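You operate a simulated robot arm through the tools that you are given. There is no shell and no other tool.

Carry out the task below with a simulated two-armed robot. There is one attempt and no reset: what you move stays moved.

TASK
Tighten the four posts crosswise, then prove that the plate slides.
Fine: purple, green, orange, white, each to its stop; then push the plate down by its handle, hands clear under it, and let it rise.
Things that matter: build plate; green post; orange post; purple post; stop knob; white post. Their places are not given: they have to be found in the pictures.

Only the result counts: the job must be done as asked and must still hold three seconds after the hand-in. Knocking over, shifting, dropping, spilling or breaking anything else fails it.

THE ROBOT
Two 7-joint arms with fingered hands on one trunk that stands fixed in place. Base frame: the origin is at the foot of the trunk, x ahead of it, y to its left, z up. Lengths are in m, angles in rad, forces in N, time in s.
The left shoulder is at [0.05, 0.17, 1.314], the right one opposite. With the tool pointing down near the work surface each hand reaches from about 0.28 to 0.74 m from the base axis, measured 20 degrees to its own side. Payload 4 kg a hand.
Tool frame (each hand has its own): the origin (TCP) lies between the finger pads and is the grasp point; the fingertips stand 0.026 m ahead of it; z points along the fingers, y is the line along which they close. The gripper opens to 0.132 m. The gripper's body begins 0.073 m behind the TCP. The gripper is a hand of 4 fingers: y runs from the thumb to the fingers, the wrist lies at [0, 0, -0.224] in the tool frame, and closing takes about 1.5 s.
Orientation is told as [roll, pitch, yaw] about the base's x, y, z axes, in that order, counted from this pose: with the fingers straight down and closing along the base's y, the tool's x points along the base's -x, its y along +y and its z along -z.

THE INTERFACE
- The arms move only by the tool jog_arm. It takes "left_plan", "right_plan" or both (then of equal length, played together; a hand with none holds still); each is a list of rows, each a list of 6 numbers: the shift along the tool's x, y, z in m, then the turn, a rotation vector about the tool's x, y, z in rad. In form: [[x, y, z, rx, ry, rz], ...]. A call has 1 to 20 rows; each row shifts and turns the commanded pose from where the row before left it, along the tool's axes as they then stand. "left_grip" and "right_grip" are, for a hand that has rows, the gripper command, from -1 (shut) to 1 (fully open), values between in proportion, set as the call begins (left out, the last holds). A row lasts 0.2 s, in which the tool goes at most 0.05 m and 0.15 rad; a call with a longer step from one row to the next is refused whole, and so is a gripper value outside its range. Where a pose cannot be reached the arm comes as near as it can. A force on the tool above 40 N (or 10 N above the force at the start of the call, whichever is more), or a blocked arm, ends the call early, and 0.2 s more pass. Each finger travels about 0.108 m/s and halts on what it meets, pressing with about 23 N; the grip force reading is that of the motor and also rises with nothing between the fingers. The clock runs only during rows and for 0.2 s after the last one: add rows that do not move to give the fingers time. The reply holds the time, the measured pose of the TCP, the force on the tool along the base axes, the opening and the grip force, in the units named above and with some noise, with the torque about the TCP (base axes, N m) and any sound that the robot's microphone picked up, and new pictures: "views" is both (left out), scene, wrist or none (wrist: the cameras of the hands that moved).
- Cameras (640 x 400 px; columns grow to the right, rows downward): "scene" is now at [0.1274, 0.0375, 1.5174]; the picture's right is [0.40, -0.92, 0.00], its down [-0.32, -0.14, -0.94] and it looks along [0.86, 0.38, -0.35] (base axes); focal length 224 px, centre (320, 200). "left" rides on the left gripper at [-0.073, 0.006, -0.094] in its tool frame; the picture's right is [-0.08, -1.00, 0.00], its down [0.79, -0.06, -0.62] and it looks along [0.61, -0.05, 0.79] (tool axes); focal length 230 px, centre (320, 200). "right" rides on the right gripper at [0.073, 0.006, -0.093] in its tool frame; the picture's right is [-0.08, 1.00, 0.00], its down [-0.78, -0.06, -0.62] and it looks along [-0.61, -0.05, 0.79] (tool axes); focal length 230 px, centre (320, 200).
- slide_trunk(by): slides the trunk up (or, below 0, down) by that many m; the arms and the scene camera ride with it, the base frame stays. It gives what a move gives, with no picture.
- preshape(shape, hand): the hand has 4 fingers and takes this shape, open, in about a second: jaw (thumb against the fingers, like two jaws); tri (thumb and two fingers); tip (a fingertip pinch); poke (one finger out to press); point (the index stretched); flat (the hand flat); cup (the hand cupped); fist (a fist). The gripper value then closes the fingers along that shape, each until it touches; the sizes above hold for jaw. It gives what a move gives, with no picture.
- head_to(pan, tilt): turns the head with the scene camera to pan (to the left, within 1.396 rad either way) and tilt (down, from -0.506 to 1.204), counted from straight ahead of the robot. It gives what a move gives, and a new picture of the scene camera.
- locate(camera, pixels): for up to 12 pixels [column, row] of the newest picture of that camera ("zoom" is the newest enlarged one), the place [x, y, z] in the base frame of the surface seen there, good to about 0.002 m. The clock stands still meanwhile.
- inspect(camera, box): a new picture of the part [left, top, right, bottom] of that camera's present view, enlarged. The clock stands still meanwhile.
- finish_job(): hands the job in; it is judged then, once.

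Unless the task says otherwise, let go and move clear before handing in.

The tools are called after "Emit:" by a JSON object that holds its "fn" and its "kwargs". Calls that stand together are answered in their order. jog_arm: Moves the arms, as the interface text tells. Its arguments: {"type":"object","properties":{"left_plan":{"type":"array","items":{"type":"array","items":{"type":"number"}}},"left_grip":{"type":"number"},"right_plan":{"type":"array","items":{"type":"array","items":{"type":"number"}}},"right_grip":{"type":"number"},"views":{"type":"string","enum":["both","scene","wrist","none"]}},"required":[]} The other tools are called the same way: slide_trunk (by) slides the trunk up or down; preshape (shape, hand) gives the hand a shape; head_to (pan, tilt) turns the head that bears the scene camera; locate (camera, pixels) gives the place of the surface under pixels of a picture; inspect (camera, box) takes an enlarged picture of a part of a camera's view; finish_job () hands the job in.

At the start:

```text
t: 0.0
left_ee_pos: [0.4322, 0.406, 1.4521]
left_ee_rot: [0.001, 0.0, -0.001]
left_contact_force: [0.1, -0.4, 0.1]
left_moment: [0.01, 0.0, -0.02]
left_width: 0.1317
left_grip_force: 0.0
left_shape: jaw
right_ee_pos: [0.389, 0.02, 1.4485]
right_ee_rot: [0.0, 0.0, 0.001]
right_contact_force: [1.3, 0.2, 0.6]
right_moment: [0.01, -0.01, 0.02]
right_width: 0.132
right_grip_force: 0.0
right_shape: jaw
trunk travel left (down, up): [-0.325, 0.026]
head pan, tilt: [0.412, 0.354]
```

scene: 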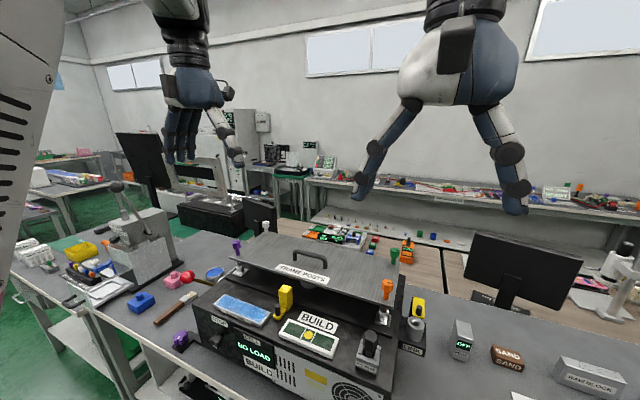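
right: 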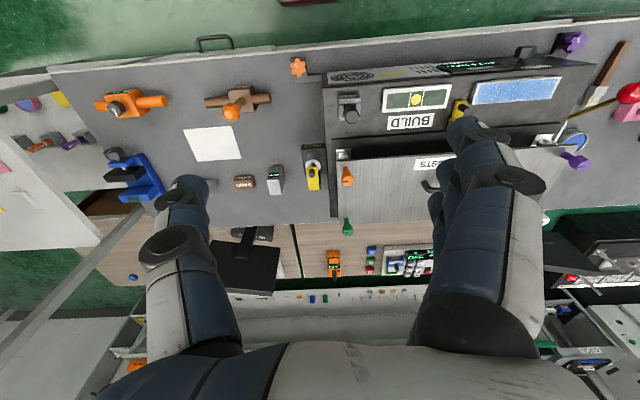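
left: 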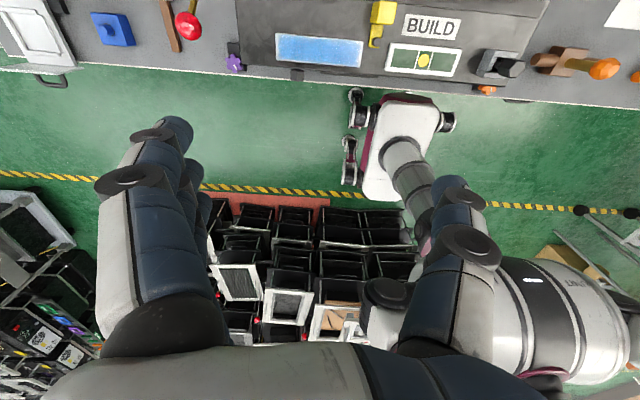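

The scene picture shows a plate with handle (about pixels 230-410, 230-300), a purple knob at (237,244), a green one at (394,255), and an orange one at (387,288). I'll zoom in on the machine to understand the layout.

Emit:
{"fn": "inspect", "kwargs": {"camera": "scene", "box": [180, 200, 440, 380]}}

Emit:
{"fn": "inspect", "kwargs": {"camera": "right", "box": [280, 30, 640, 260]}}

```text
2.22 times, centred on (310, 290) of scene
```

zoom: 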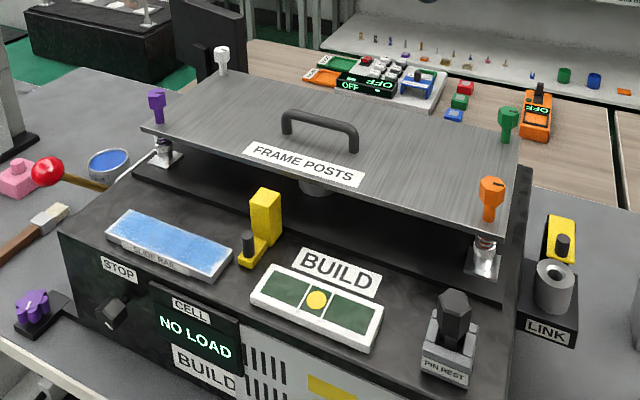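

```text
1.74 times, centred on (460, 145) of right
```

zoom: 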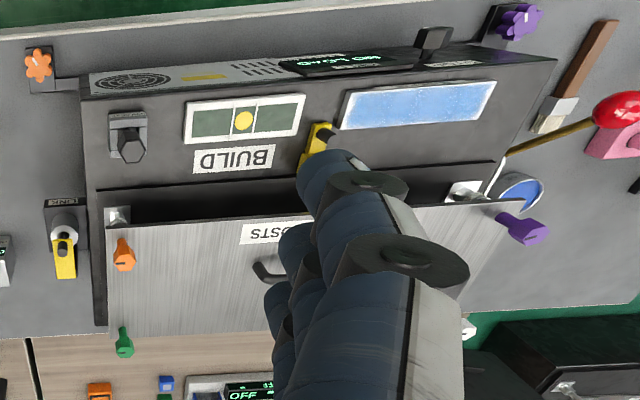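

The posts are purple (near left), white (far left), green (far right) and orange (near right), and a STOP knob sits on the machine's front. I'll measure these points in the scene picture.

Emit:
{"fn": "locate", "kwargs": {"camera": "scene", "pixels": [[237, 243], [244, 255], [264, 224], [394, 254], [387, 288], [310, 254], [250, 250], [380, 300], [330, 275], [223, 340], [181, 340], [265, 352]]}}

Emit:
{"fn": "inspect", "kwargs": {"camera": "scene", "box": [150, 300, 310, 400]}}

Emit:
{"fn": "inspect", "kwargs": {"camera": "left", "box": [180, 0, 560, 120]}}

```text
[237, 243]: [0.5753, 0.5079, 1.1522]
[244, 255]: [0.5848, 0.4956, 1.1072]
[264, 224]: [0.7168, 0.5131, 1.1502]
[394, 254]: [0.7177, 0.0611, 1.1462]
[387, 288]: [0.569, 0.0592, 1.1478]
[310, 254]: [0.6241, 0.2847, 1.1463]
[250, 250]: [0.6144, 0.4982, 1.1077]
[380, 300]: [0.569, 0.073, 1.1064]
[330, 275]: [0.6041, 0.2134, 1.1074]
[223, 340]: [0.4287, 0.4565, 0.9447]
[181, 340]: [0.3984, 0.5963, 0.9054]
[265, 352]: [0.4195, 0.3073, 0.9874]
```

```text
4.00 times, centred on (230, 350) of scene
```

zoom: 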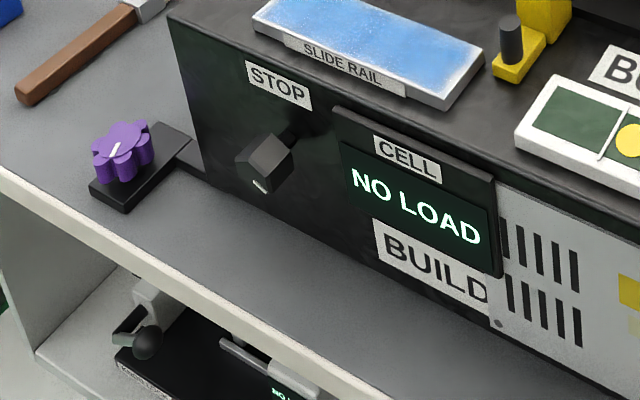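

```text
1.68 times, centred on (370, 60) of left
```

zoom: 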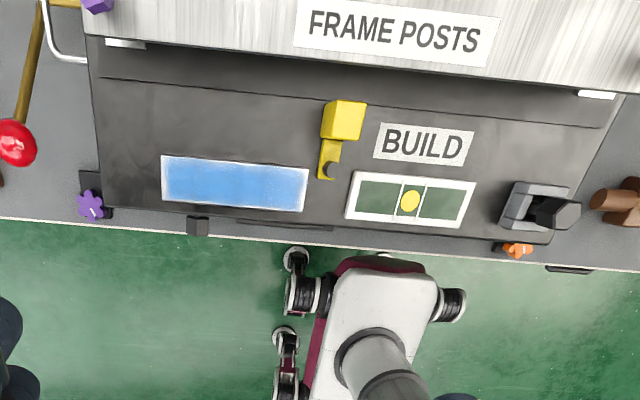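

The plate surface is at about z = 1.107 and the post heads at about z = 1.15, at roughly (0.575, 0.508), (0.717, 0.513), (0.718, 0.061) and (0.569, 0.059). I'll zoom in on each head to see its shape and marks.

Emit:
{"fn": "inspect", "kwargs": {"camera": "scene", "box": [220, 210, 284, 274]}}

Emit:
{"fn": "inspect", "kwargs": {"camera": "scene", "box": [360, 240, 440, 330]}}

Emit:
{"fn": "inspect", "kwargs": {"camera": "scene", "box": [190, 310, 250, 360]}}

Emit:
{"fn": "inspect", "kwargs": {"camera": "right", "box": [320, 130, 380, 250]}}

```text
6.25 times, centred on (252, 242) of scene
```

zoom: 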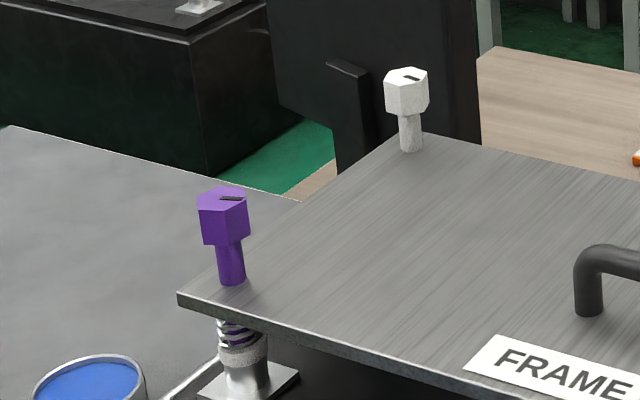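

```text
4.44 times, centred on (400, 285) of scene
```

zoom: 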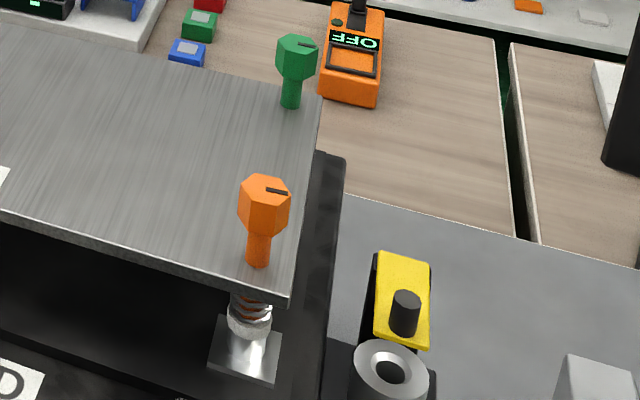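

```text
8.00 times, centred on (220, 335) of scene
```

zoom: 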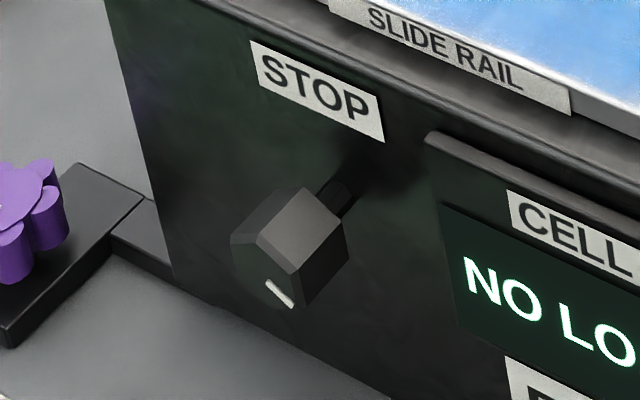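

```text
3.33 times, centred on (350, 190) of right
```

zoom: 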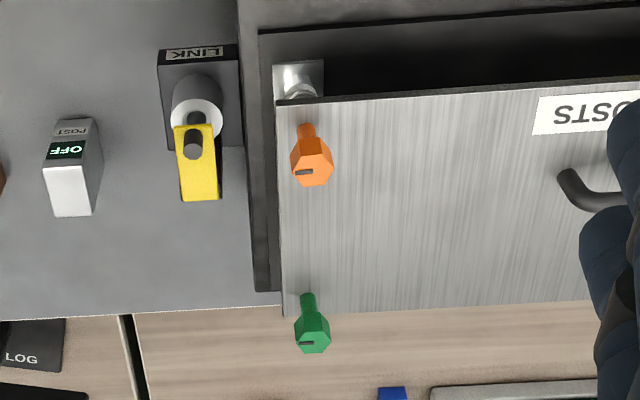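

The heads are hexagonal, each with an index mark toward -y, and the STOP knob on the front face has a mark pointing down. I'll bring the left hand above the purple post at a safe height for a closer look.

Emit:
{"fn": "jog_arm", "kwargs": {"left_plan": [[-0.03, 0.02, 0, 0, 0, 0], [-0.03, 0.02, 0.01, 0, 0, 0], [-0.03, 0.02, 0.03, 0, 0, 0], [-0.03, 0.02, 0.03, 0, 0, 0], [-0.023, 0.022, 0.03, 0, 0, 0], [0, 0, 0.03, 0, 0, 0], [0, 0, 0, 0, 0, 0], [0, 0, 0, 0, 0, 0]], "left_grip": 0.2, "views": "both"}}

```text
t: 1.8
left_ee_pos: [0.5763, 0.5068, 1.3234]
left_ee_rot: [-0.001, 0.0, -0.002]
left_contact_force: [-0.3, -0.1, 0.6]
left_moment: [0.0, -0.02, 0.04]
left_width: 0.0799
left_grip_force: 0.1
left_shape: jaw
right_ee_pos: [0.3881, 0.02, 1.4491]
right_ee_rot: [-0.001, 0.001, 0.002]
right_contact_force: [0.2, 0.1, 0.4]
right_moment: [0.02, 0.01, -0.01]
right_width: 0.1322
right_grip_force: 0.1
right_shape: jaw
trunk travel left (down, up): [-0.325, 0.026]
head pan, tilt: [0.412, 0.354]
```

scene: 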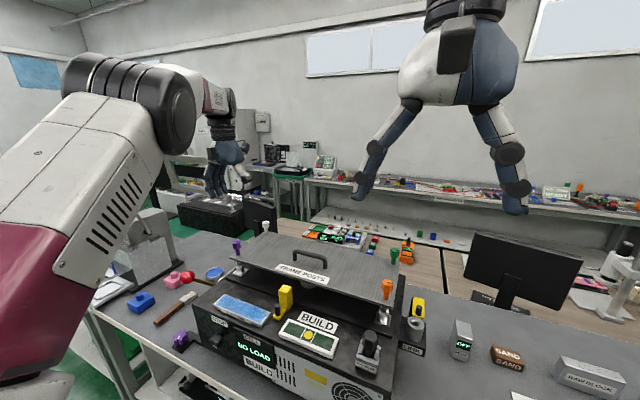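
left: 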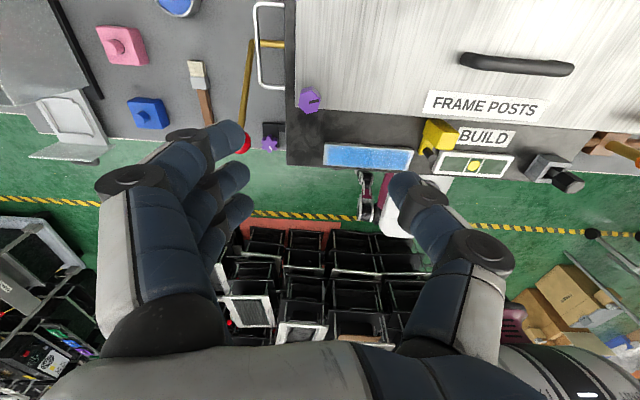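

The left hand is now over the purple post, seen at (308,100) in the left picture. I'll zoom in on its head and locate it precisely.

Emit:
{"fn": "inspect", "kwargs": {"camera": "left", "box": [280, 70, 340, 130]}}

Emit:
{"fn": "locate", "kwargs": {"camera": "left", "pixels": [[308, 97], [303, 92], [313, 103], [304, 108], [309, 89], [300, 97], [318, 98], [338, 105], [270, 143]]}}

```text
6.67 times, centred on (310, 100) of left
```

zoom: 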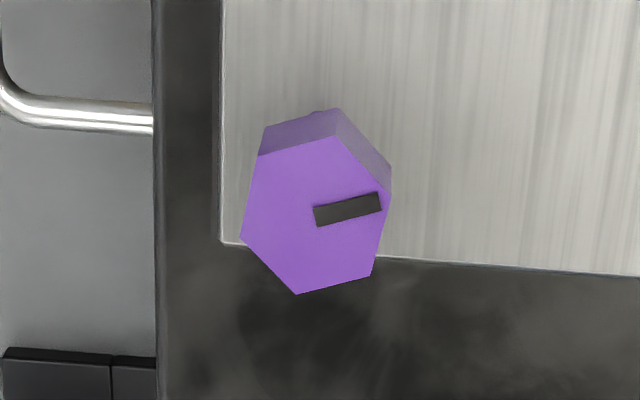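

```text
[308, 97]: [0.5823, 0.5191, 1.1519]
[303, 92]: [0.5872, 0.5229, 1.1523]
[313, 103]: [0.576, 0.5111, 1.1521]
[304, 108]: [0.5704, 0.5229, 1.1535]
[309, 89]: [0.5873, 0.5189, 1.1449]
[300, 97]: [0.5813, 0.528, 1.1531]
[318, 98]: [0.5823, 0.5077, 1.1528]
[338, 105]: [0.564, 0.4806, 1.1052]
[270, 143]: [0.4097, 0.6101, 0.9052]
```

The head top is at z ≈ 1.152 and the hexagon's corners are visible in the zoom. I'll locate the corners for the centre and angle.

Emit:
{"fn": "locate", "kwargs": {"camera": "zoom", "pixels": [[262, 160], [335, 142], [383, 192], [366, 270], [299, 288], [246, 238], [318, 217], [378, 200], [310, 120], [370, 160]]}}

```text
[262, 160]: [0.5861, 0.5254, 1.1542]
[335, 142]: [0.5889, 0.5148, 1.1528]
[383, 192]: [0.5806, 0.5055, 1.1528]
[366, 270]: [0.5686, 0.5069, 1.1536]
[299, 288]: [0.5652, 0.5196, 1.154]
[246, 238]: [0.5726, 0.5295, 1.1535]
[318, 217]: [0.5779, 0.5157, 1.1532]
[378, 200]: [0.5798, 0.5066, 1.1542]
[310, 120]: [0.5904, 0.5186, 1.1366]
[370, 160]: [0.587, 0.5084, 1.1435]
```

The purple head's centre is about (0.577, 0.517), with corners at about -72° plus multiples of 60° and a width across flats of about 0.022 m. I'll centre over it and turn the hand counter-clockwise to learn how much wrist range there is for a long clockwise turn.

Emit:
{"fn": "jog_arm", "kwargs": {"left_plan": [[0, 0.0, 0, 0, 0, -0.145], [0, 0.0, 0, 0, 0, -0.145], [0, 0, 0, 0, 0, -0.145], [0, 0, 0, 0, 0, -0.145], [0, 0, 0, 0, 0, -0.145], [0, 0, 0, 0, 0, -0.145], [0, 0, 0, 0, 0, -0.145], [0, 0, 0, 0, 0, -0.145], [0, 0, 0, 0, 0, -0.145], [0, 0, 0, 0, 0, -0.145], [0, 0, 0, 0, 0, -0.145], [0, 0, 0, 0, 0, -0.145], [0, 0, 0, 0, 0, -0.145], [0, 0, 0, 0, 0, 0], [0, 0, 0, 0, 0, 0]], "views": "both"}}

```text
t: 5.0
left_ee_pos: [0.5749, 0.5089, 1.3239]
left_ee_rot: [0.0, -0.001, 1.887]
left_contact_force: [-0.3, 0.0, 0.1]
left_moment: [0.0, -0.01, 0.02]
left_width: 0.0797
left_grip_force: 0.1
left_shape: jaw
right_ee_pos: [0.389, 0.0205, 1.4491]
right_ee_rot: [0.001, -0.001, 0.001]
right_contact_force: [0.2, -0.1, -0.1]
right_moment: [0.01, 0.0, -0.02]
right_width: 0.1317
right_grip_force: 0.0
right_shape: jaw
trunk travel left (down, up): [-0.325, 0.026]
head pan, tilt: [0.412, 0.354]
```

scene: 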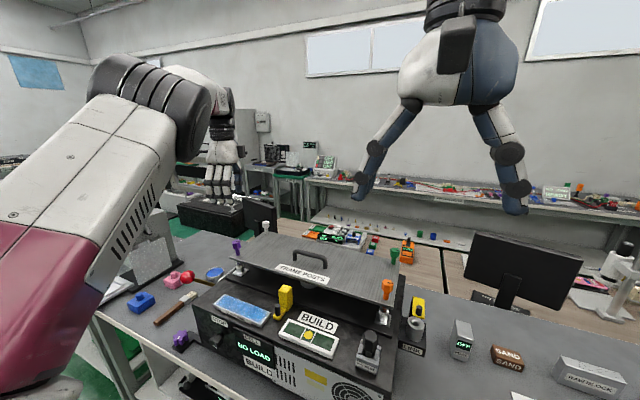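
left: 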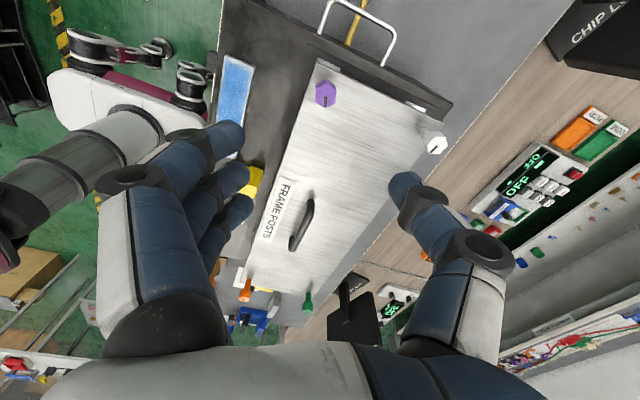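

A yaw of 1.887 is reached easily, and this view shows all four posts: purple (326,93), white (435,143), green (308,300) and orange (246,290). I'll zoom in on purple and white from here.

Emit:
{"fn": "inspect", "kwargs": {"camera": "left", "box": [410, 115, 460, 165]}}

Emit:
{"fn": "locate", "kwargs": {"camera": "left", "pixels": [[326, 92], [435, 144], [308, 297], [246, 287], [303, 222], [297, 245], [311, 203]]}}

Emit:
{"fn": "locate", "kwargs": {"camera": "zoom", "pixels": [[320, 200], [250, 200], [400, 200], [320, 140], [320, 270]]}}

Emit:
{"fn": "inspect", "kwargs": {"camera": "left", "box": [300, 65, 350, 115]}}

```text
8.00 times, centred on (435, 140) of left
```

zoom: 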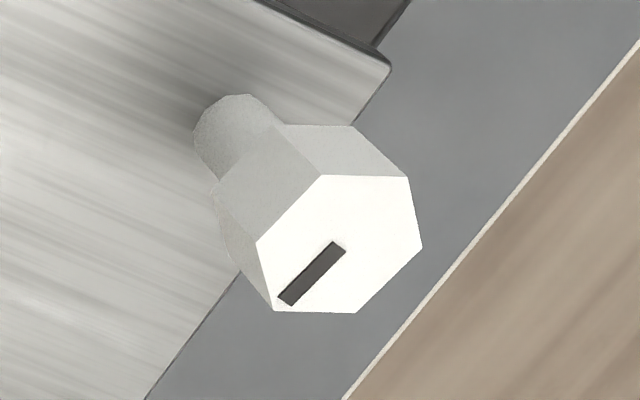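

```text
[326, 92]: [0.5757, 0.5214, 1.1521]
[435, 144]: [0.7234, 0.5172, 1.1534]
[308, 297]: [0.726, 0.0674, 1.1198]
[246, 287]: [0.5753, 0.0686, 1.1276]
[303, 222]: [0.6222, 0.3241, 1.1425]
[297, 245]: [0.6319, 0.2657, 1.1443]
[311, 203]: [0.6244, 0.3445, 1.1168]
```

```text
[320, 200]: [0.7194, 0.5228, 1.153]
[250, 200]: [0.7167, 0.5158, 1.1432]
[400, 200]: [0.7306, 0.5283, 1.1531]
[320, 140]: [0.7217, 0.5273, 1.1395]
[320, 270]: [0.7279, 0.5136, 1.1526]
```

```text
8.00 times, centred on (325, 90) of left
```

zoom: 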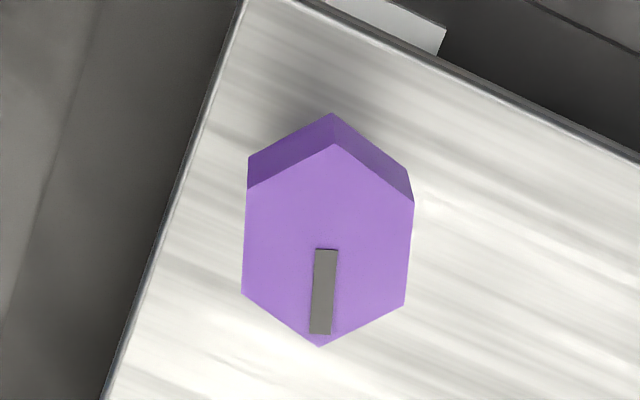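

The purple hexagon's flats now face the jaw's closing line. I'll refine its centre and angle from this zoom.

Emit:
{"fn": "locate", "kwargs": {"camera": "zoom", "pixels": [[333, 151], [407, 206], [399, 302], [320, 340], [247, 290], [253, 192], [325, 255], [321, 330]]}}

```text
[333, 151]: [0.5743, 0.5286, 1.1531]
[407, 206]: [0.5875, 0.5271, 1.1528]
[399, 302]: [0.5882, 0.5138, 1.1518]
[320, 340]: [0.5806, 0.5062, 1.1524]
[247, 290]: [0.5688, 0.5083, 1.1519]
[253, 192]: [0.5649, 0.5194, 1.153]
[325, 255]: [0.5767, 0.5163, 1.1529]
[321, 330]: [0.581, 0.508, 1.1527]
```

The refined purple centre is (0.5774, 0.5172), with flats best gripped at yaw ≈ 1.85. I'll centre on it and descend part way.

Emit:
{"fn": "jog_arm", "kwargs": {"left_plan": [[-0.0081, -0.0049, 0, 0, 0, 0.035], [0, 0, 0.03, 0, 0, 0], [0, 0, 0.03, 0, 0, 0], [0, 0, 0.03, 0, 0, 0], [0, 0, 0.03, 0, 0, 0], [0, 0, 0, 0, 0, 0], [0, 0, 0, 0, 0, 0]], "views": "both"}}

```text
t: 6.6
left_ee_pos: [0.5775, 0.5199, 1.204]
left_ee_rot: [0.0, 0.001, 1.849]
left_contact_force: [-0.4, -0.6, 0.4]
left_moment: [0.0, 0.03, -0.01]
left_width: 0.0795
left_grip_force: 0.1
left_shape: jaw
right_ee_pos: [0.3887, 0.0201, 1.4494]
right_ee_rot: [-0.002, 0.0, -0.002]
right_contact_force: [-1.1, -0.5, -0.5]
right_moment: [0.0, 0.02, -0.03]
right_width: 0.1316
right_grip_force: 0.2
right_shape: jaw
trunk travel left (down, up): [-0.325, 0.026]
head pan, tilt: [0.412, 0.354]
```

scene: 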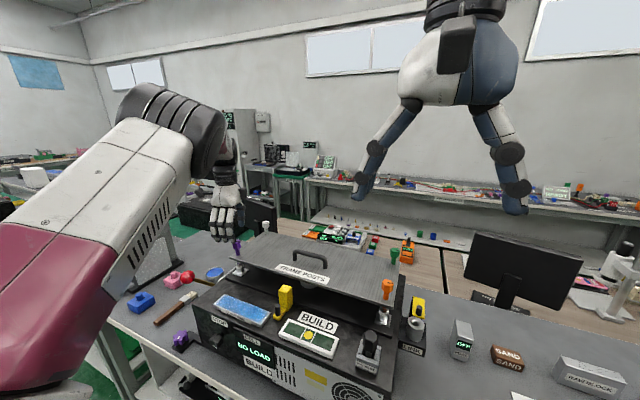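
left: 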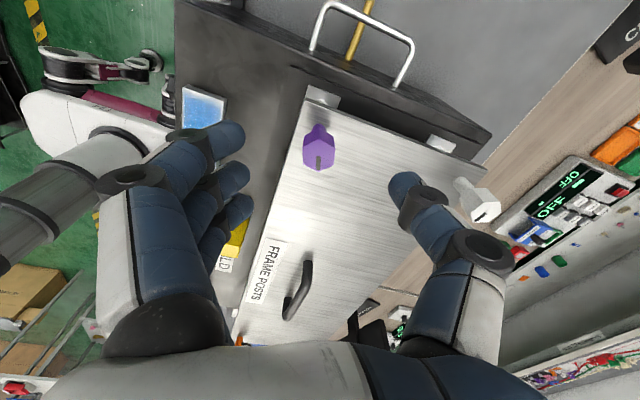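

The hand is roughly centred, with the purple head at (318,150) between the thumb and fingers. I'll narrow the opening a bit and descend to grip height, checking before closing.

Emit:
{"fn": "jog_arm", "kwargs": {"left_plan": [[0, 0, 0.02, 0, 0, 0], [0, 0, 0.02, 0, 0, 0], [0, 0, 0.018, 0, 0, 0], [0, 0, 0, 0, 0, 0], [0, 0, 0, 0, 0, 0]], "left_grip": -0.15, "views": "both"}}

```text
t: 7.8
left_ee_pos: [0.5774, 0.5178, 1.1445]
left_ee_rot: [0.0, 0.0, 1.85]
left_contact_force: [0.2, 0.0, -0.3]
left_moment: [-0.01, 0.02, -0.01]
left_width: 0.0569
left_grip_force: 0.0
left_shape: jaw
right_ee_pos: [0.39, 0.019, 1.4492]
right_ee_rot: [-0.001, -0.001, -0.001]
right_contact_force: [0.8, -0.2, 0.5]
right_moment: [0.01, -0.01, 0.02]
right_width: 0.1319
right_grip_force: 0.1
right_shape: jaw
trunk travel left (down, up): [-0.325, 0.026]
head pan, tilt: [0.412, 0.354]
```

scene: 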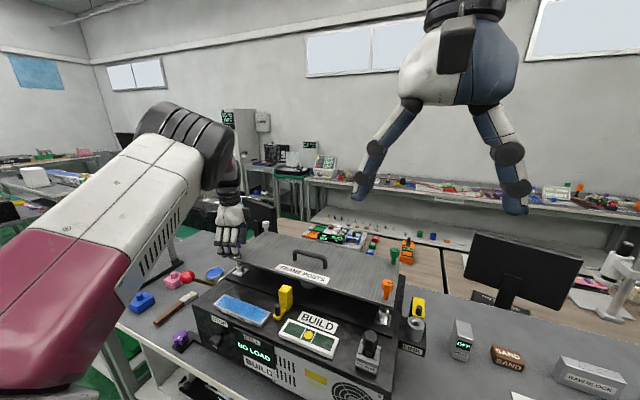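
left: 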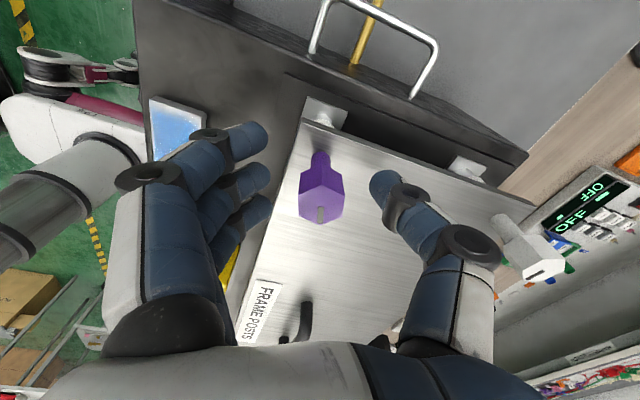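

The purple head is centred between the finger row and the thumb. I'll close the hand on it and watch the readings.

Emit:
{"fn": "jog_arm", "kwargs": {"left_plan": [[0, 0, 0, 0, 0, 0], [0, 0, 0, 0, 0, 0], [0, 0, 0, 0, 0, 0], [0, 0, 0, 0, 0, 0], [0, 0, 0, 0, 0, 0], [0, 0, 0, 0, 0, 0]], "left_grip": -1, "views": "both"}}

```text
t: 9.2
left_ee_pos: [0.5802, 0.5167, 1.1432]
left_ee_rot: [0.002, 0.001, 1.851]
left_contact_force: [14.0, 1.5, -7.5]
left_moment: [0.04, -0.23, -0.04]
left_width: 0.0045
left_grip_force: 23.1
left_shape: jaw
right_ee_pos: [0.392, 0.0202, 1.4478]
right_ee_rot: [0.001, 0.001, 0.001]
right_contact_force: [0.4, 1.2, -0.2]
right_moment: [0.03, -0.02, 0.03]
right_width: 0.1319
right_grip_force: 0.1
right_shape: jaw
trunk travel left (down, up): [-0.325, 0.026]
head pan, tilt: [0.412, 0.354]
```

scene: 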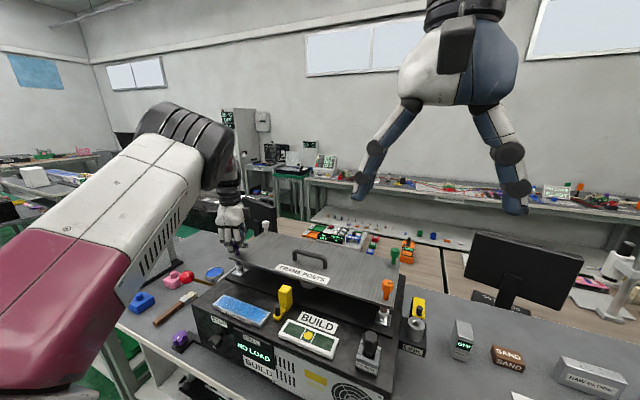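
left: 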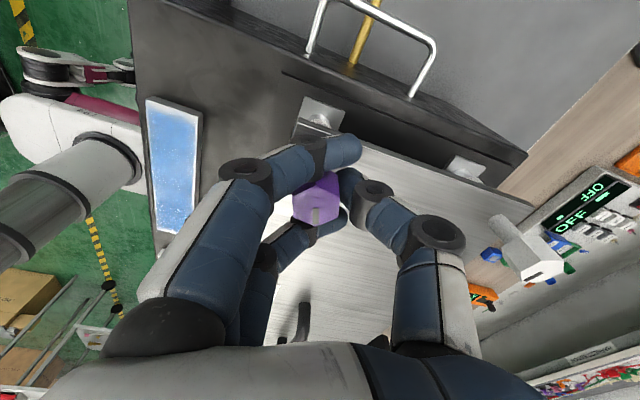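

The force reading of 14 N along x suggests the grasp is lopsided, with outer fingers passing beside the head. I'll zoom in on the grasp before turning anything.

Emit:
{"fn": "inspect", "kwargs": {"camera": "left", "box": [230, 120, 430, 300]}}

Emit:
{"fn": "inspect", "kwargs": {"camera": "scene", "box": [200, 190, 290, 280]}}

```text
2.22 times, centred on (330, 210) of left
```

zoom: 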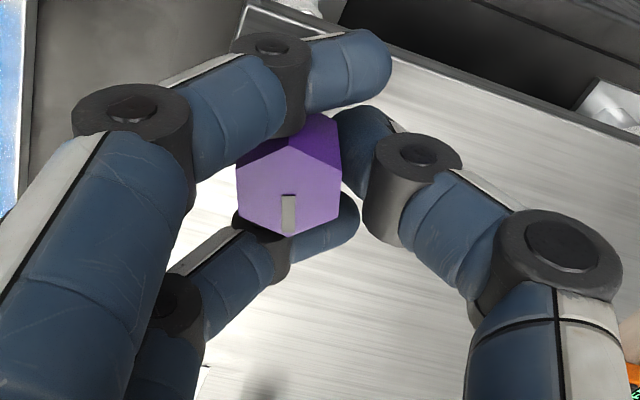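

```text
4.44 times, centred on (245, 235) of scene
```

zoom: 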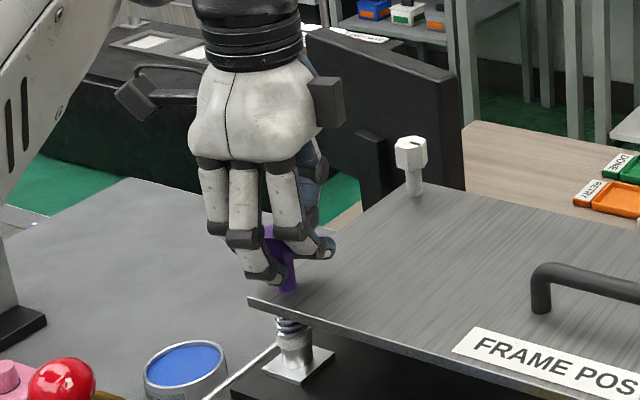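

The middle finger and thumb press on opposite flats while the outer fingers cage the head. I'll try a small clockwise turn (about 0.4 rad) and see whether the head follows.

Emit:
{"fn": "jog_arm", "kwargs": {"left_plan": [[0, 0, 0, 0, 0, 0.1], [0, 0, 0, 0, 0, 0.1], [0, 0, 0, 0, 0, 0.1], [0, 0, 0, 0, 0, 0.1], [0, 0, 0, 0, 0, 0]], "views": "both"}}

```text
t: 10.4
left_ee_pos: [0.5794, 0.5163, 1.1423]
left_ee_rot: [0.003, 0.001, 1.448]
left_contact_force: [10.1, -1.9, -12.1]
left_moment: [-0.03, -0.1, 0.03]
left_width: 0.0038
left_grip_force: 23.4
left_shape: jaw
right_ee_pos: [0.3912, 0.0206, 1.4479]
right_ee_rot: [0.0, 0.002, 0.0]
right_contact_force: [0.3, -0.9, 0.6]
right_moment: [0.03, -0.01, 0.01]
right_width: 0.1319
right_grip_force: 0.0
right_shape: jaw
trunk travel left (down, up): [-0.325, 0.026]
head pan, tilt: [0.412, 0.354]
```

scene: 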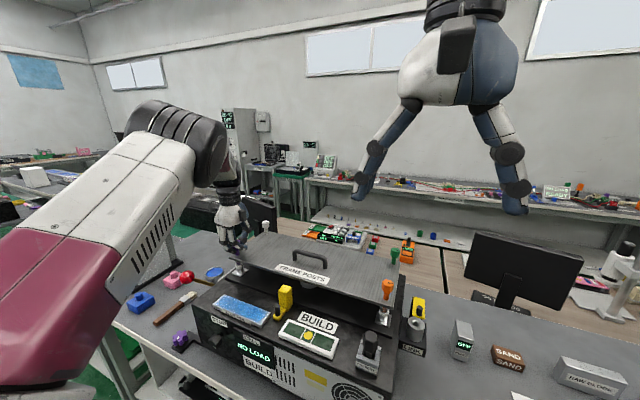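
left: 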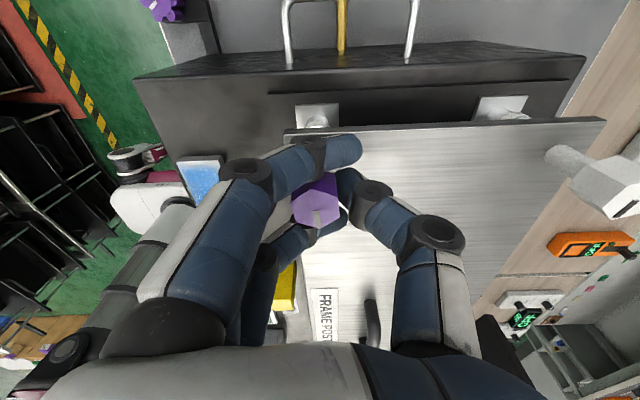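

The index mark stayed fixed relative to the hand (315,215), so the head turns with it and no stop is felt yet. I'll continue clockwise, easing slightly downward to relieve the vertical pull.

Emit:
{"fn": "jog_arm", "kwargs": {"left_plan": [[0, 0, 0.0005, 0, 0, 0.1], [0, 0, 0.0005, 0, 0, 0.1], [0, 0, 0.0005, 0, 0, 0.1], [0, 0, 0.0005, 0, 0, 0.1], [0, 0, 0, 0, 0, 0.1], [0, 0, 0, 0, 0, 0.1], [0, 0, 0, 0, 0, 0]], "views": "both"}}

```text
t: 12.0
left_ee_pos: [0.5795, 0.5165, 1.1437]
left_ee_rot: [0.001, 0.001, 0.847]
left_contact_force: [10.4, -7.3, -5.7]
left_moment: [-0.06, -0.06, 0.02]
left_width: 0.0036
left_grip_force: 22.9
left_shape: jaw
right_ee_pos: [0.3912, 0.0197, 1.4485]
right_ee_rot: [0.002, -0.002, 0.0]
right_contact_force: [0.3, -0.2, -0.6]
right_moment: [-0.01, -0.03, 0.02]
right_width: 0.1314
right_grip_force: 0.0
right_shape: jaw
trunk travel left (down, up): [-0.325, 0.026]
head pan, tilt: [0.412, 0.354]
```

scene: 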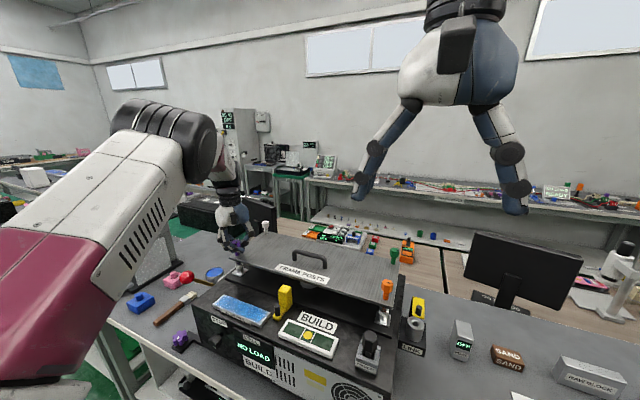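
left: 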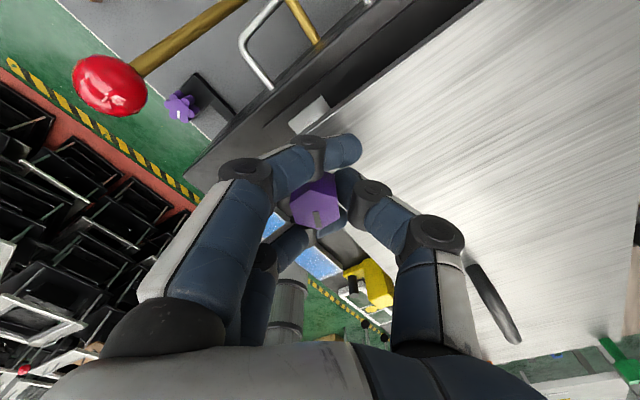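

The mark (317,220) keeps turning with the hand and the torque is still near zero. I'll keep turning clockwise.

Emit:
{"fn": "jog_arm", "kwargs": {"left_plan": [[0, 0, 0, 0, 0, 0.1], [0, 0, 0, 0, 0, 0.1], [0, 0, 0, 0, 0, 0.1], [0, 0, 0, 0, 0, 0.1], [0, 0, 0, 0, 0, 0.1], [0, 0, 0, 0, 0, 0.1], [0, 0, 0, 0, 0, 0]], "views": "wrist"}}

```text
t: 13.6
left_ee_pos: [0.5789, 0.5163, 1.1425]
left_ee_rot: [0.0, 0.002, 0.25]
left_contact_force: [2.4, -10.7, -9.4]
left_moment: [-0.11, 0.01, -0.02]
left_width: 0.0039
left_grip_force: 23.9
left_shape: jaw
right_ee_pos: [0.3899, 0.0191, 1.4493]
right_ee_rot: [0.003, 0.002, 0.001]
right_contact_force: [1.2, 0.9, -0.8]
right_moment: [-0.01, -0.03, 0.01]
right_width: 0.1318
right_grip_force: 0.1
right_shape: jaw
trunk travel left (down, up): [-0.325, 0.026]
head pan, tilt: [0.412, 0.354]
```

left: 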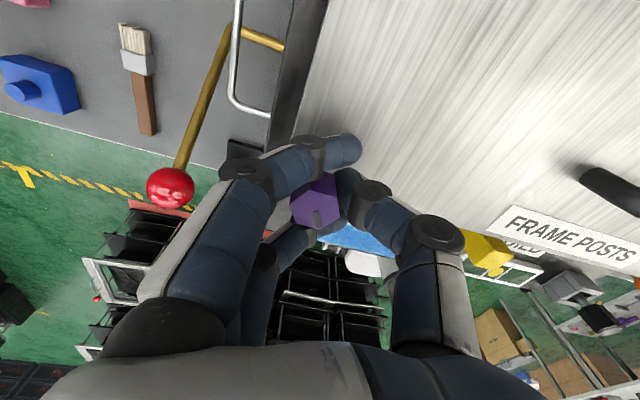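

The head still follows freely with no stop felt, after about 1.6 rad of turning. I'll continue clockwise.

Emit:
{"fn": "jog_arm", "kwargs": {"left_plan": [[0, 0, 0.0005, 0, 0, 0.1], [0, 0, 0.0005, 0, 0, 0.1], [0, 0, 0, 0, 0, 0.1], [0, 0, 0, 0, 0, 0.1], [0, 0, 0, 0, 0, 0.1], [0, 0, 0, 0, 0, 0.1], [0, 0, 0, 0, 0, 0]], "views": "wrist"}}

```text
t: 15.2
left_ee_pos: [0.5782, 0.516, 1.1425]
left_ee_rot: [0.0, 0.0, -0.35]
left_contact_force: [-3.7, -11.6, -5.3]
left_moment: [-0.07, 0.04, 0.11]
left_width: 0.004
left_grip_force: 22.9
left_shape: jaw
right_ee_pos: [0.3886, 0.0188, 1.4493]
right_ee_rot: [0.002, 0.001, 0.0]
right_contact_force: [0.4, -0.7, 0.3]
right_moment: [-0.02, 0.01, 0.02]
right_width: 0.1318
right_grip_force: 0.1
right_shape: jaw
trunk travel left (down, up): [-0.325, 0.026]
head pan, tilt: [0.412, 0.354]
```

left: 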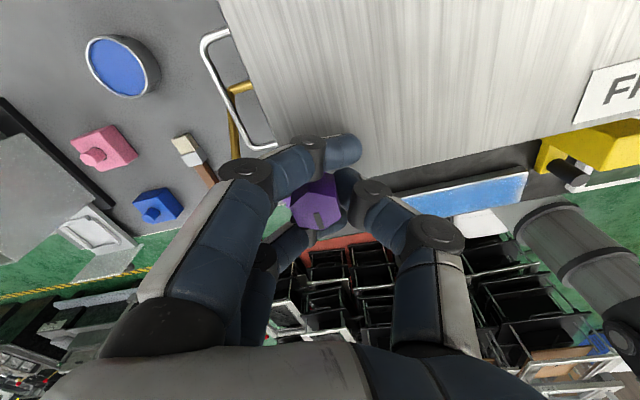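

The torque about z rose to 0.11, so some resistance may be starting. I'll continue in shorter steps.

Emit:
{"fn": "jog_arm", "kwargs": {"left_plan": [[0, 0, 0, 0, 0, 0.1], [0, 0, 0, 0, 0, 0.1], [0, 0, 0, 0, 0, 0.1], [0, 0, 0, 0, 0, 0]], "views": "wrist"}}

```text
t: 16.2
left_ee_pos: [0.5773, 0.5148, 1.142]
left_ee_rot: [-0.001, -0.001, -0.65]
left_contact_force: [0.1, -13.4, -7.2]
left_moment: [-0.04, -0.02, 0.17]
left_width: 0.0036
left_grip_force: 22.8
left_shape: jaw
right_ee_pos: [0.3895, 0.0186, 1.449]
right_ee_rot: [0.004, -0.001, 0.0]
right_contact_force: [-0.3, 0.1, 0.5]
right_moment: [0.02, -0.02, 0.02]
right_width: 0.1319
right_grip_force: 0.0
right_shape: jaw
trunk travel left (down, up): [-0.325, 0.026]
head pan, tilt: [0.412, 0.354]
```

left: 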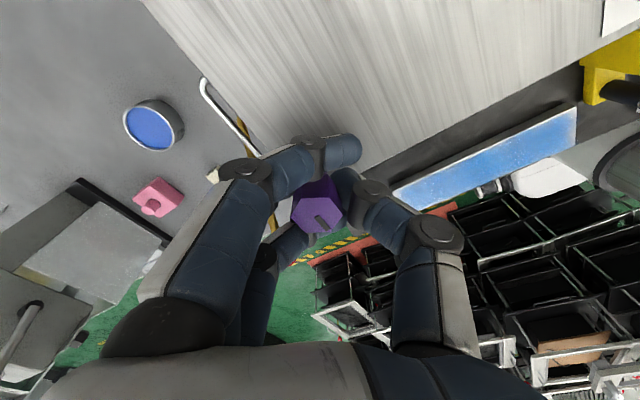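

The torque rose to 0.17 and the head looks slightly rotated relative to the hand. I'll zoom in to compare with the earlier mark orientation.

Emit:
{"fn": "inspect", "kwargs": {"camera": "left", "box": [230, 120, 430, 300]}}

Emit:
{"fn": "inspect", "kwargs": {"camera": "scene", "box": [180, 190, 440, 380]}}

```text
2.22 times, centred on (330, 210) of left
```

zoom: 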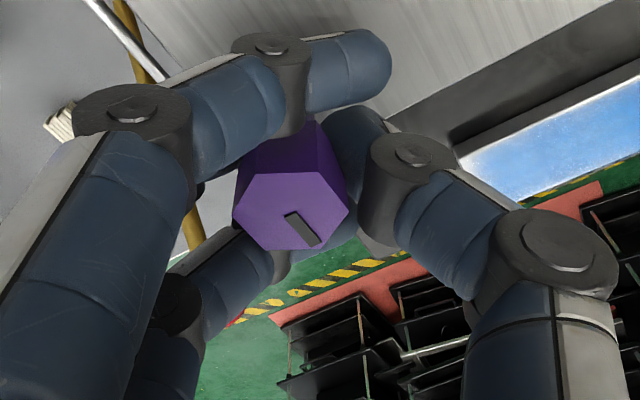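

```text
2.11 times, centred on (310, 285) of scene
```

zoom: 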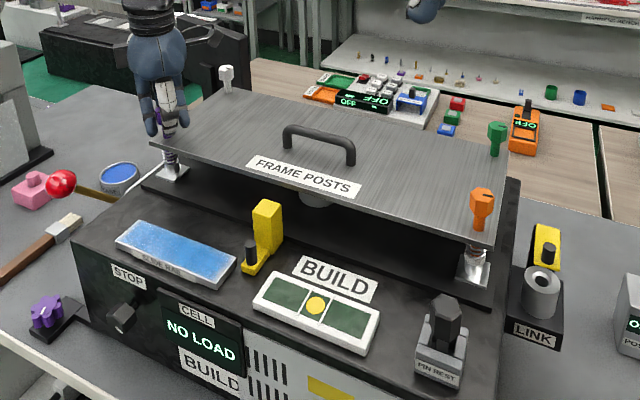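

The mark now points down-right in the hand view, so the head lagged the hand, which is consistent with a stop. I'll measure the mark's absolute direction.

Emit:
{"fn": "inspect", "kwargs": {"camera": "left", "box": [290, 190, 350, 240]}}

```text
8.00 times, centred on (320, 215) of left
```

zoom: 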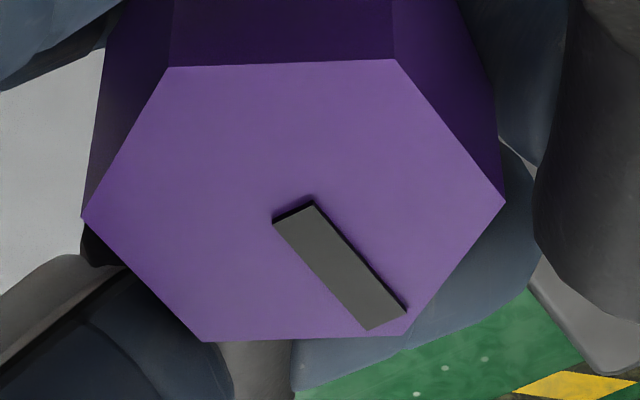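

Emit:
{"fn": "locate", "kwargs": {"camera": "zoom", "pixels": [[172, 74], [390, 66], [495, 200], [404, 328], [206, 335], [92, 215], [292, 212], [385, 325]]}}

```text
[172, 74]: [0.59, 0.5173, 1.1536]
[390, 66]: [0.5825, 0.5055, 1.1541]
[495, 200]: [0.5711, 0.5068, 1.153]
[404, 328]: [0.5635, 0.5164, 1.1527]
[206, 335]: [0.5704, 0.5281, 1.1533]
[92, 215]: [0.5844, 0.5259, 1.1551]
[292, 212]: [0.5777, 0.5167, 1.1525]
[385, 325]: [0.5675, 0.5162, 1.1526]
```

The purple mark now points toward -x (about 180°), about 106° clockwise from its start at -74°, and the hand slipped beyond that. I'll open, realign to the flats at yaw 0 and push again to confirm it is a true stop.

Emit:
{"fn": "jog_arm", "kwargs": {"left_plan": [[0, 0, 0, 0, 0, 0], [0, 0, 0, 0, 0, 0], [0, 0, 0, 0, 0, 0], [0, 0, 0, 0, 0, 0]], "left_grip": -0.1, "views": "wrist"}}

```text
t: 17.2
left_ee_pos: [0.5781, 0.5174, 1.1422]
left_ee_rot: [0.0, 0.0, -0.65]
left_contact_force: [-0.4, -0.3, -0.1]
left_moment: [0.0, 0.03, 0.01]
left_width: 0.0585
left_grip_force: 0.0
left_shape: jaw
right_ee_pos: [0.3881, 0.0193, 1.4493]
right_ee_rot: [-0.001, 0.001, -0.001]
right_contact_force: [0.3, 0.2, -0.1]
right_moment: [0.03, 0.03, 0.0]
right_width: 0.1318
right_grip_force: 0.0
right_shape: jaw
trunk travel left (down, up): [-0.325, 0.026]
head pan, tilt: [0.412, 0.354]
```

left: 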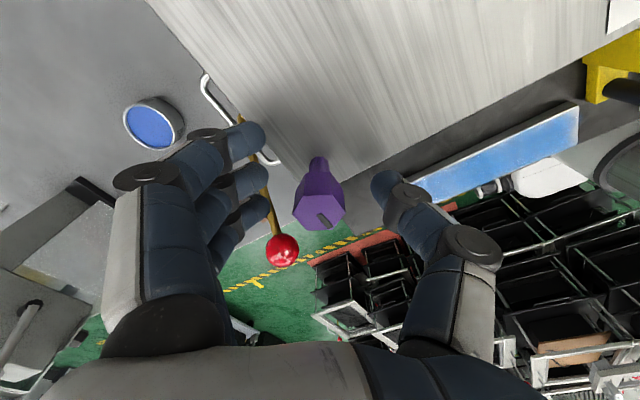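

The head stayed in place when released. I'll turn the open hand back to yaw 0 and close on the flats.

Emit:
{"fn": "jog_arm", "kwargs": {"left_plan": [[0, 0, 0, 0, 0, -0.13], [0, 0, 0, 0, 0, -0.13], [0, 0, 0, 0, 0, -0.13], [0, 0, 0, 0, 0, -0.13], [0, 0, 0, 0, 0, -0.13], [0, 0, 0, 0, 0, 0]], "views": "none"}}

Emit:
{"fn": "jog_arm", "kwargs": {"left_plan": [[0, 0, 0, 0, 0, 0], [0, 0, 0, 0, 0, 0], [0, 0, 0, 0, 0, 0], [0, 0, 0, 0, 0, 0], [0, 0, 0, 0, 0, 0], [0, 0, 0, 0, 0, 0]], "left_grip": -1, "views": "wrist"}}

```text
t: 18.6
left_ee_pos: [0.5778, 0.517, 1.142]
left_ee_rot: [-0.001, -0.001, 0.001]
left_contact_force: [0.8, -0.7, -0.5]
left_moment: [0.01, 0.0, 0.01]
left_width: 0.0587
left_grip_force: 0.1
left_shape: jaw
right_ee_pos: [0.3905, 0.0196, 1.4486]
right_ee_rot: [0.001, 0.0, -0.001]
right_contact_force: [-0.5, 0.9, -0.5]
right_moment: [-0.02, -0.01, 0.02]
right_width: 0.1317
right_grip_force: 0.0
right_shape: jaw
trunk travel left (down, up): [-0.325, 0.026]
head pan, tilt: [0.412, 0.354]
```

```text
t: 20.0
left_ee_pos: [0.5774, 0.5156, 1.1403]
left_ee_rot: [0.0, 0.001, 0.001]
left_contact_force: [-2.0, -12.9, -10.5]
left_moment: [0.03, 0.01, 0.01]
left_width: 0.002
left_grip_force: 22.5
left_shape: jaw
right_ee_pos: [0.3896, 0.0181, 1.4486]
right_ee_rot: [0.001, 0.001, 0.0]
right_contact_force: [-0.1, 0.6, 0.3]
right_moment: [0.02, 0.05, 0.02]
right_width: 0.1318
right_grip_force: 0.0
right_shape: jaw
trunk travel left (down, up): [-0.325, 0.026]
head pan, tilt: [0.412, 0.354]
```

left: 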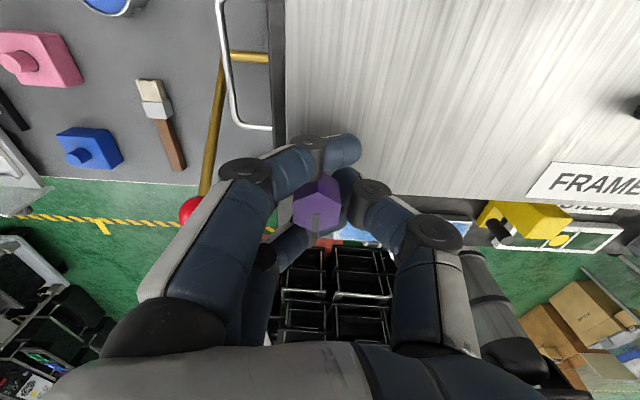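

The hand is aligned on the flats again with near-zero torque. I'll turn clockwise 0.3 rad to test for the stop.

Emit:
{"fn": "jog_arm", "kwargs": {"left_plan": [[0, 0, 0, 0, 0, 0.05], [0, 0, 0, 0, 0, 0.05], [0, 0, 0, 0, 0, 0.05], [0, 0, 0, 0, 0, 0.05], [0, 0, 0, 0, 0, 0]], "views": "wrist"}}

Emit:
{"fn": "inspect", "kwargs": {"camera": "left", "box": [290, 180, 350, 240]}}

```text
t: 21.2
left_ee_pos: [0.5782, 0.5167, 1.141]
left_ee_rot: [0.002, 0.0, -0.201]
left_contact_force: [-0.4, -8.4, -8.7]
left_moment: [0.16, 0.02, 0.07]
left_width: 0.0016
left_grip_force: 23.4
left_shape: jaw
right_ee_pos: [0.3903, 0.0189, 1.4483]
right_ee_rot: [0.002, -0.001, -0.001]
right_contact_force: [-0.7, 0.5, 0.0]
right_moment: [0.02, 0.01, 0.0]
right_width: 0.1317
right_grip_force: 0.0
right_shape: jaw
trunk travel left (down, up): [-0.325, 0.026]
head pan, tilt: [0.412, 0.354]
```

left: 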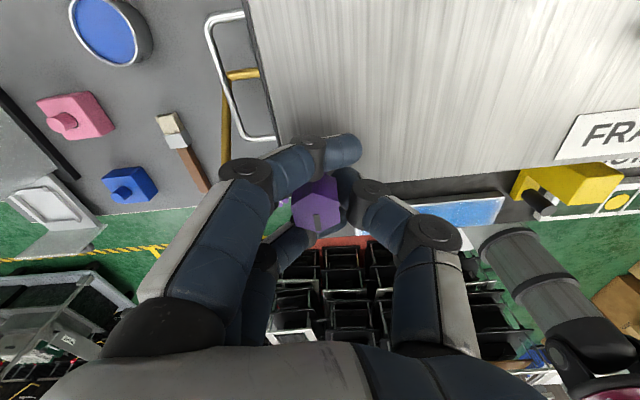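

```text
6.67 times, centred on (320, 210) of left
```

zoom: 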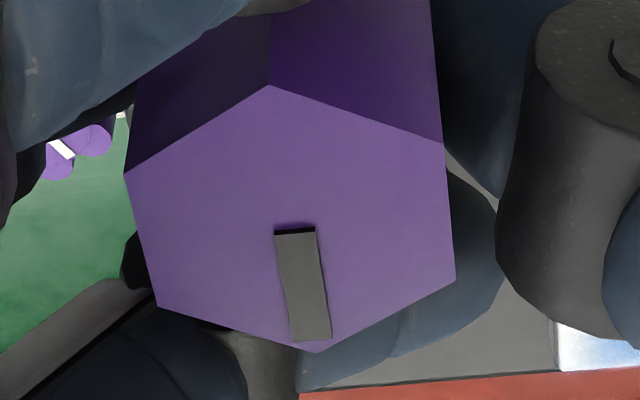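

Emit:
{"fn": "locate", "kwargs": {"camera": "zoom", "pixels": [[268, 93], [436, 147], [447, 277], [318, 345], [163, 302], [132, 178], [294, 240], [312, 332]]}}

```text
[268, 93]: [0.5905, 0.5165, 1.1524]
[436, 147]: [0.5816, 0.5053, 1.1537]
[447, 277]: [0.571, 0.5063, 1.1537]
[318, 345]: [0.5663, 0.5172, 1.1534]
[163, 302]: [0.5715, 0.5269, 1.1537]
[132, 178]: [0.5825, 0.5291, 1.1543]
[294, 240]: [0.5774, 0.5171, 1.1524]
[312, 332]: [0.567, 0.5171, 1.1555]
```

The mark stayed at 180° while the hand slipped 11.5° further, so the purple post is at its stop. I'll release and raise the left hand while moving the right hand toward the green post at high level.

Emit:
{"fn": "jog_arm", "kwargs": {"left_plan": [[0, 0, 0, 0, 0, 0], [0, 0, 0, 0, 0, 0], [0, 0, 0, 0, 0, 0], [0, 0, 0, 0, 0, 0], [0, 0, -0.03, 0, 0, 0], [0, 0, -0.03, 0, 0, 0], [0, 0, -0.03, 0, 0, 0], [0, 0, -0.03, 0, 0, 0], [0, 0, -0.03, 0, 0, 0], [0, 0, 0, 0, 0, 0]], "left_grip": 0.1, "right_plan": [[-0.035, 0.005, 0, 0, 0, 0], [-0.035, 0.005, 0, 0, 0, 0], [-0.035, 0.005, 0, 0, 0, 0], [-0.035, 0.005, 0, 0, 0, 0], [-0.035, 0.005, 0, 0, 0, 0], [-0.035, 0.005, 0, 0, 0, 0], [-0.035, 0.005, 0, 0, 0, 0], [-0.035, 0.005, 0, 0, 0, 0], [-0.035, 0.005, 0, 0, 0, 0], [0, 0, 0, 0, 0, 0]], "right_grip": 0.1, "views": "both"}}

```text
t: 23.4
left_ee_pos: [0.5781, 0.5171, 1.2921]
left_ee_rot: [-0.001, 0.001, -0.199]
left_contact_force: [0.2, 0.3, 0.1]
left_moment: [-0.01, -0.01, 0.01]
left_width: 0.072
left_grip_force: 0.0
left_shape: jaw
right_ee_pos: [0.5542, 0.0266, 1.4312]
right_ee_rot: [0.023, -0.001, -0.026]
right_contact_force: [-0.4, -0.3, -0.4]
right_moment: [-0.01, 0.0, 0.01]
right_width: 0.0733
right_grip_force: 0.0
right_shape: jaw
right hand out of reach, approached as far as the arm can: row 5, 6, 7, 8, 9
trunk travel left (down, up): [-0.325, 0.026]
head pan, tilt: [0.412, 0.354]
```

scene: 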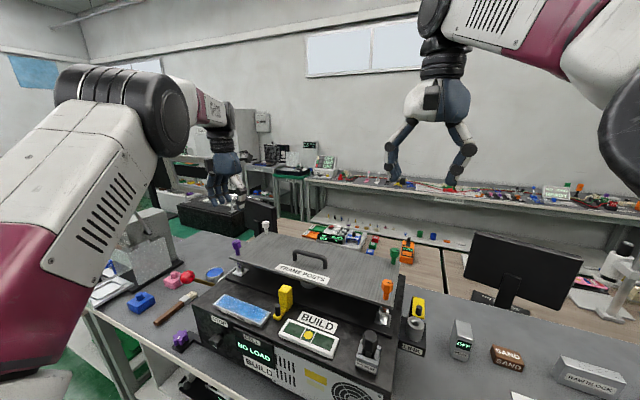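
right: 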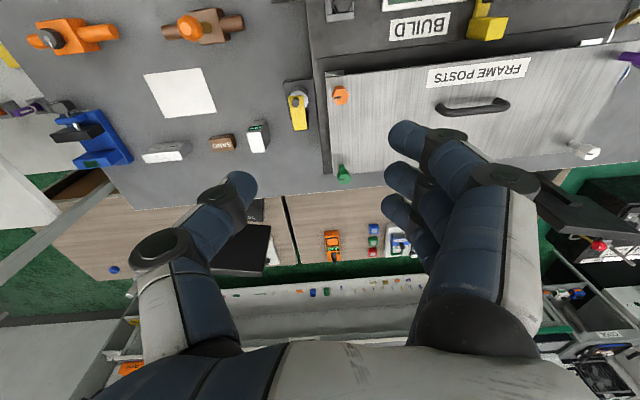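
left: 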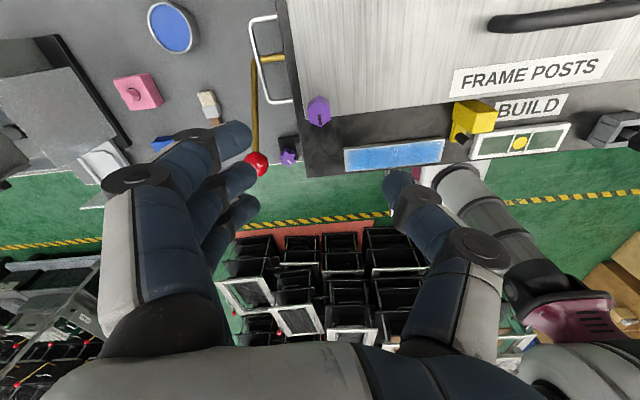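

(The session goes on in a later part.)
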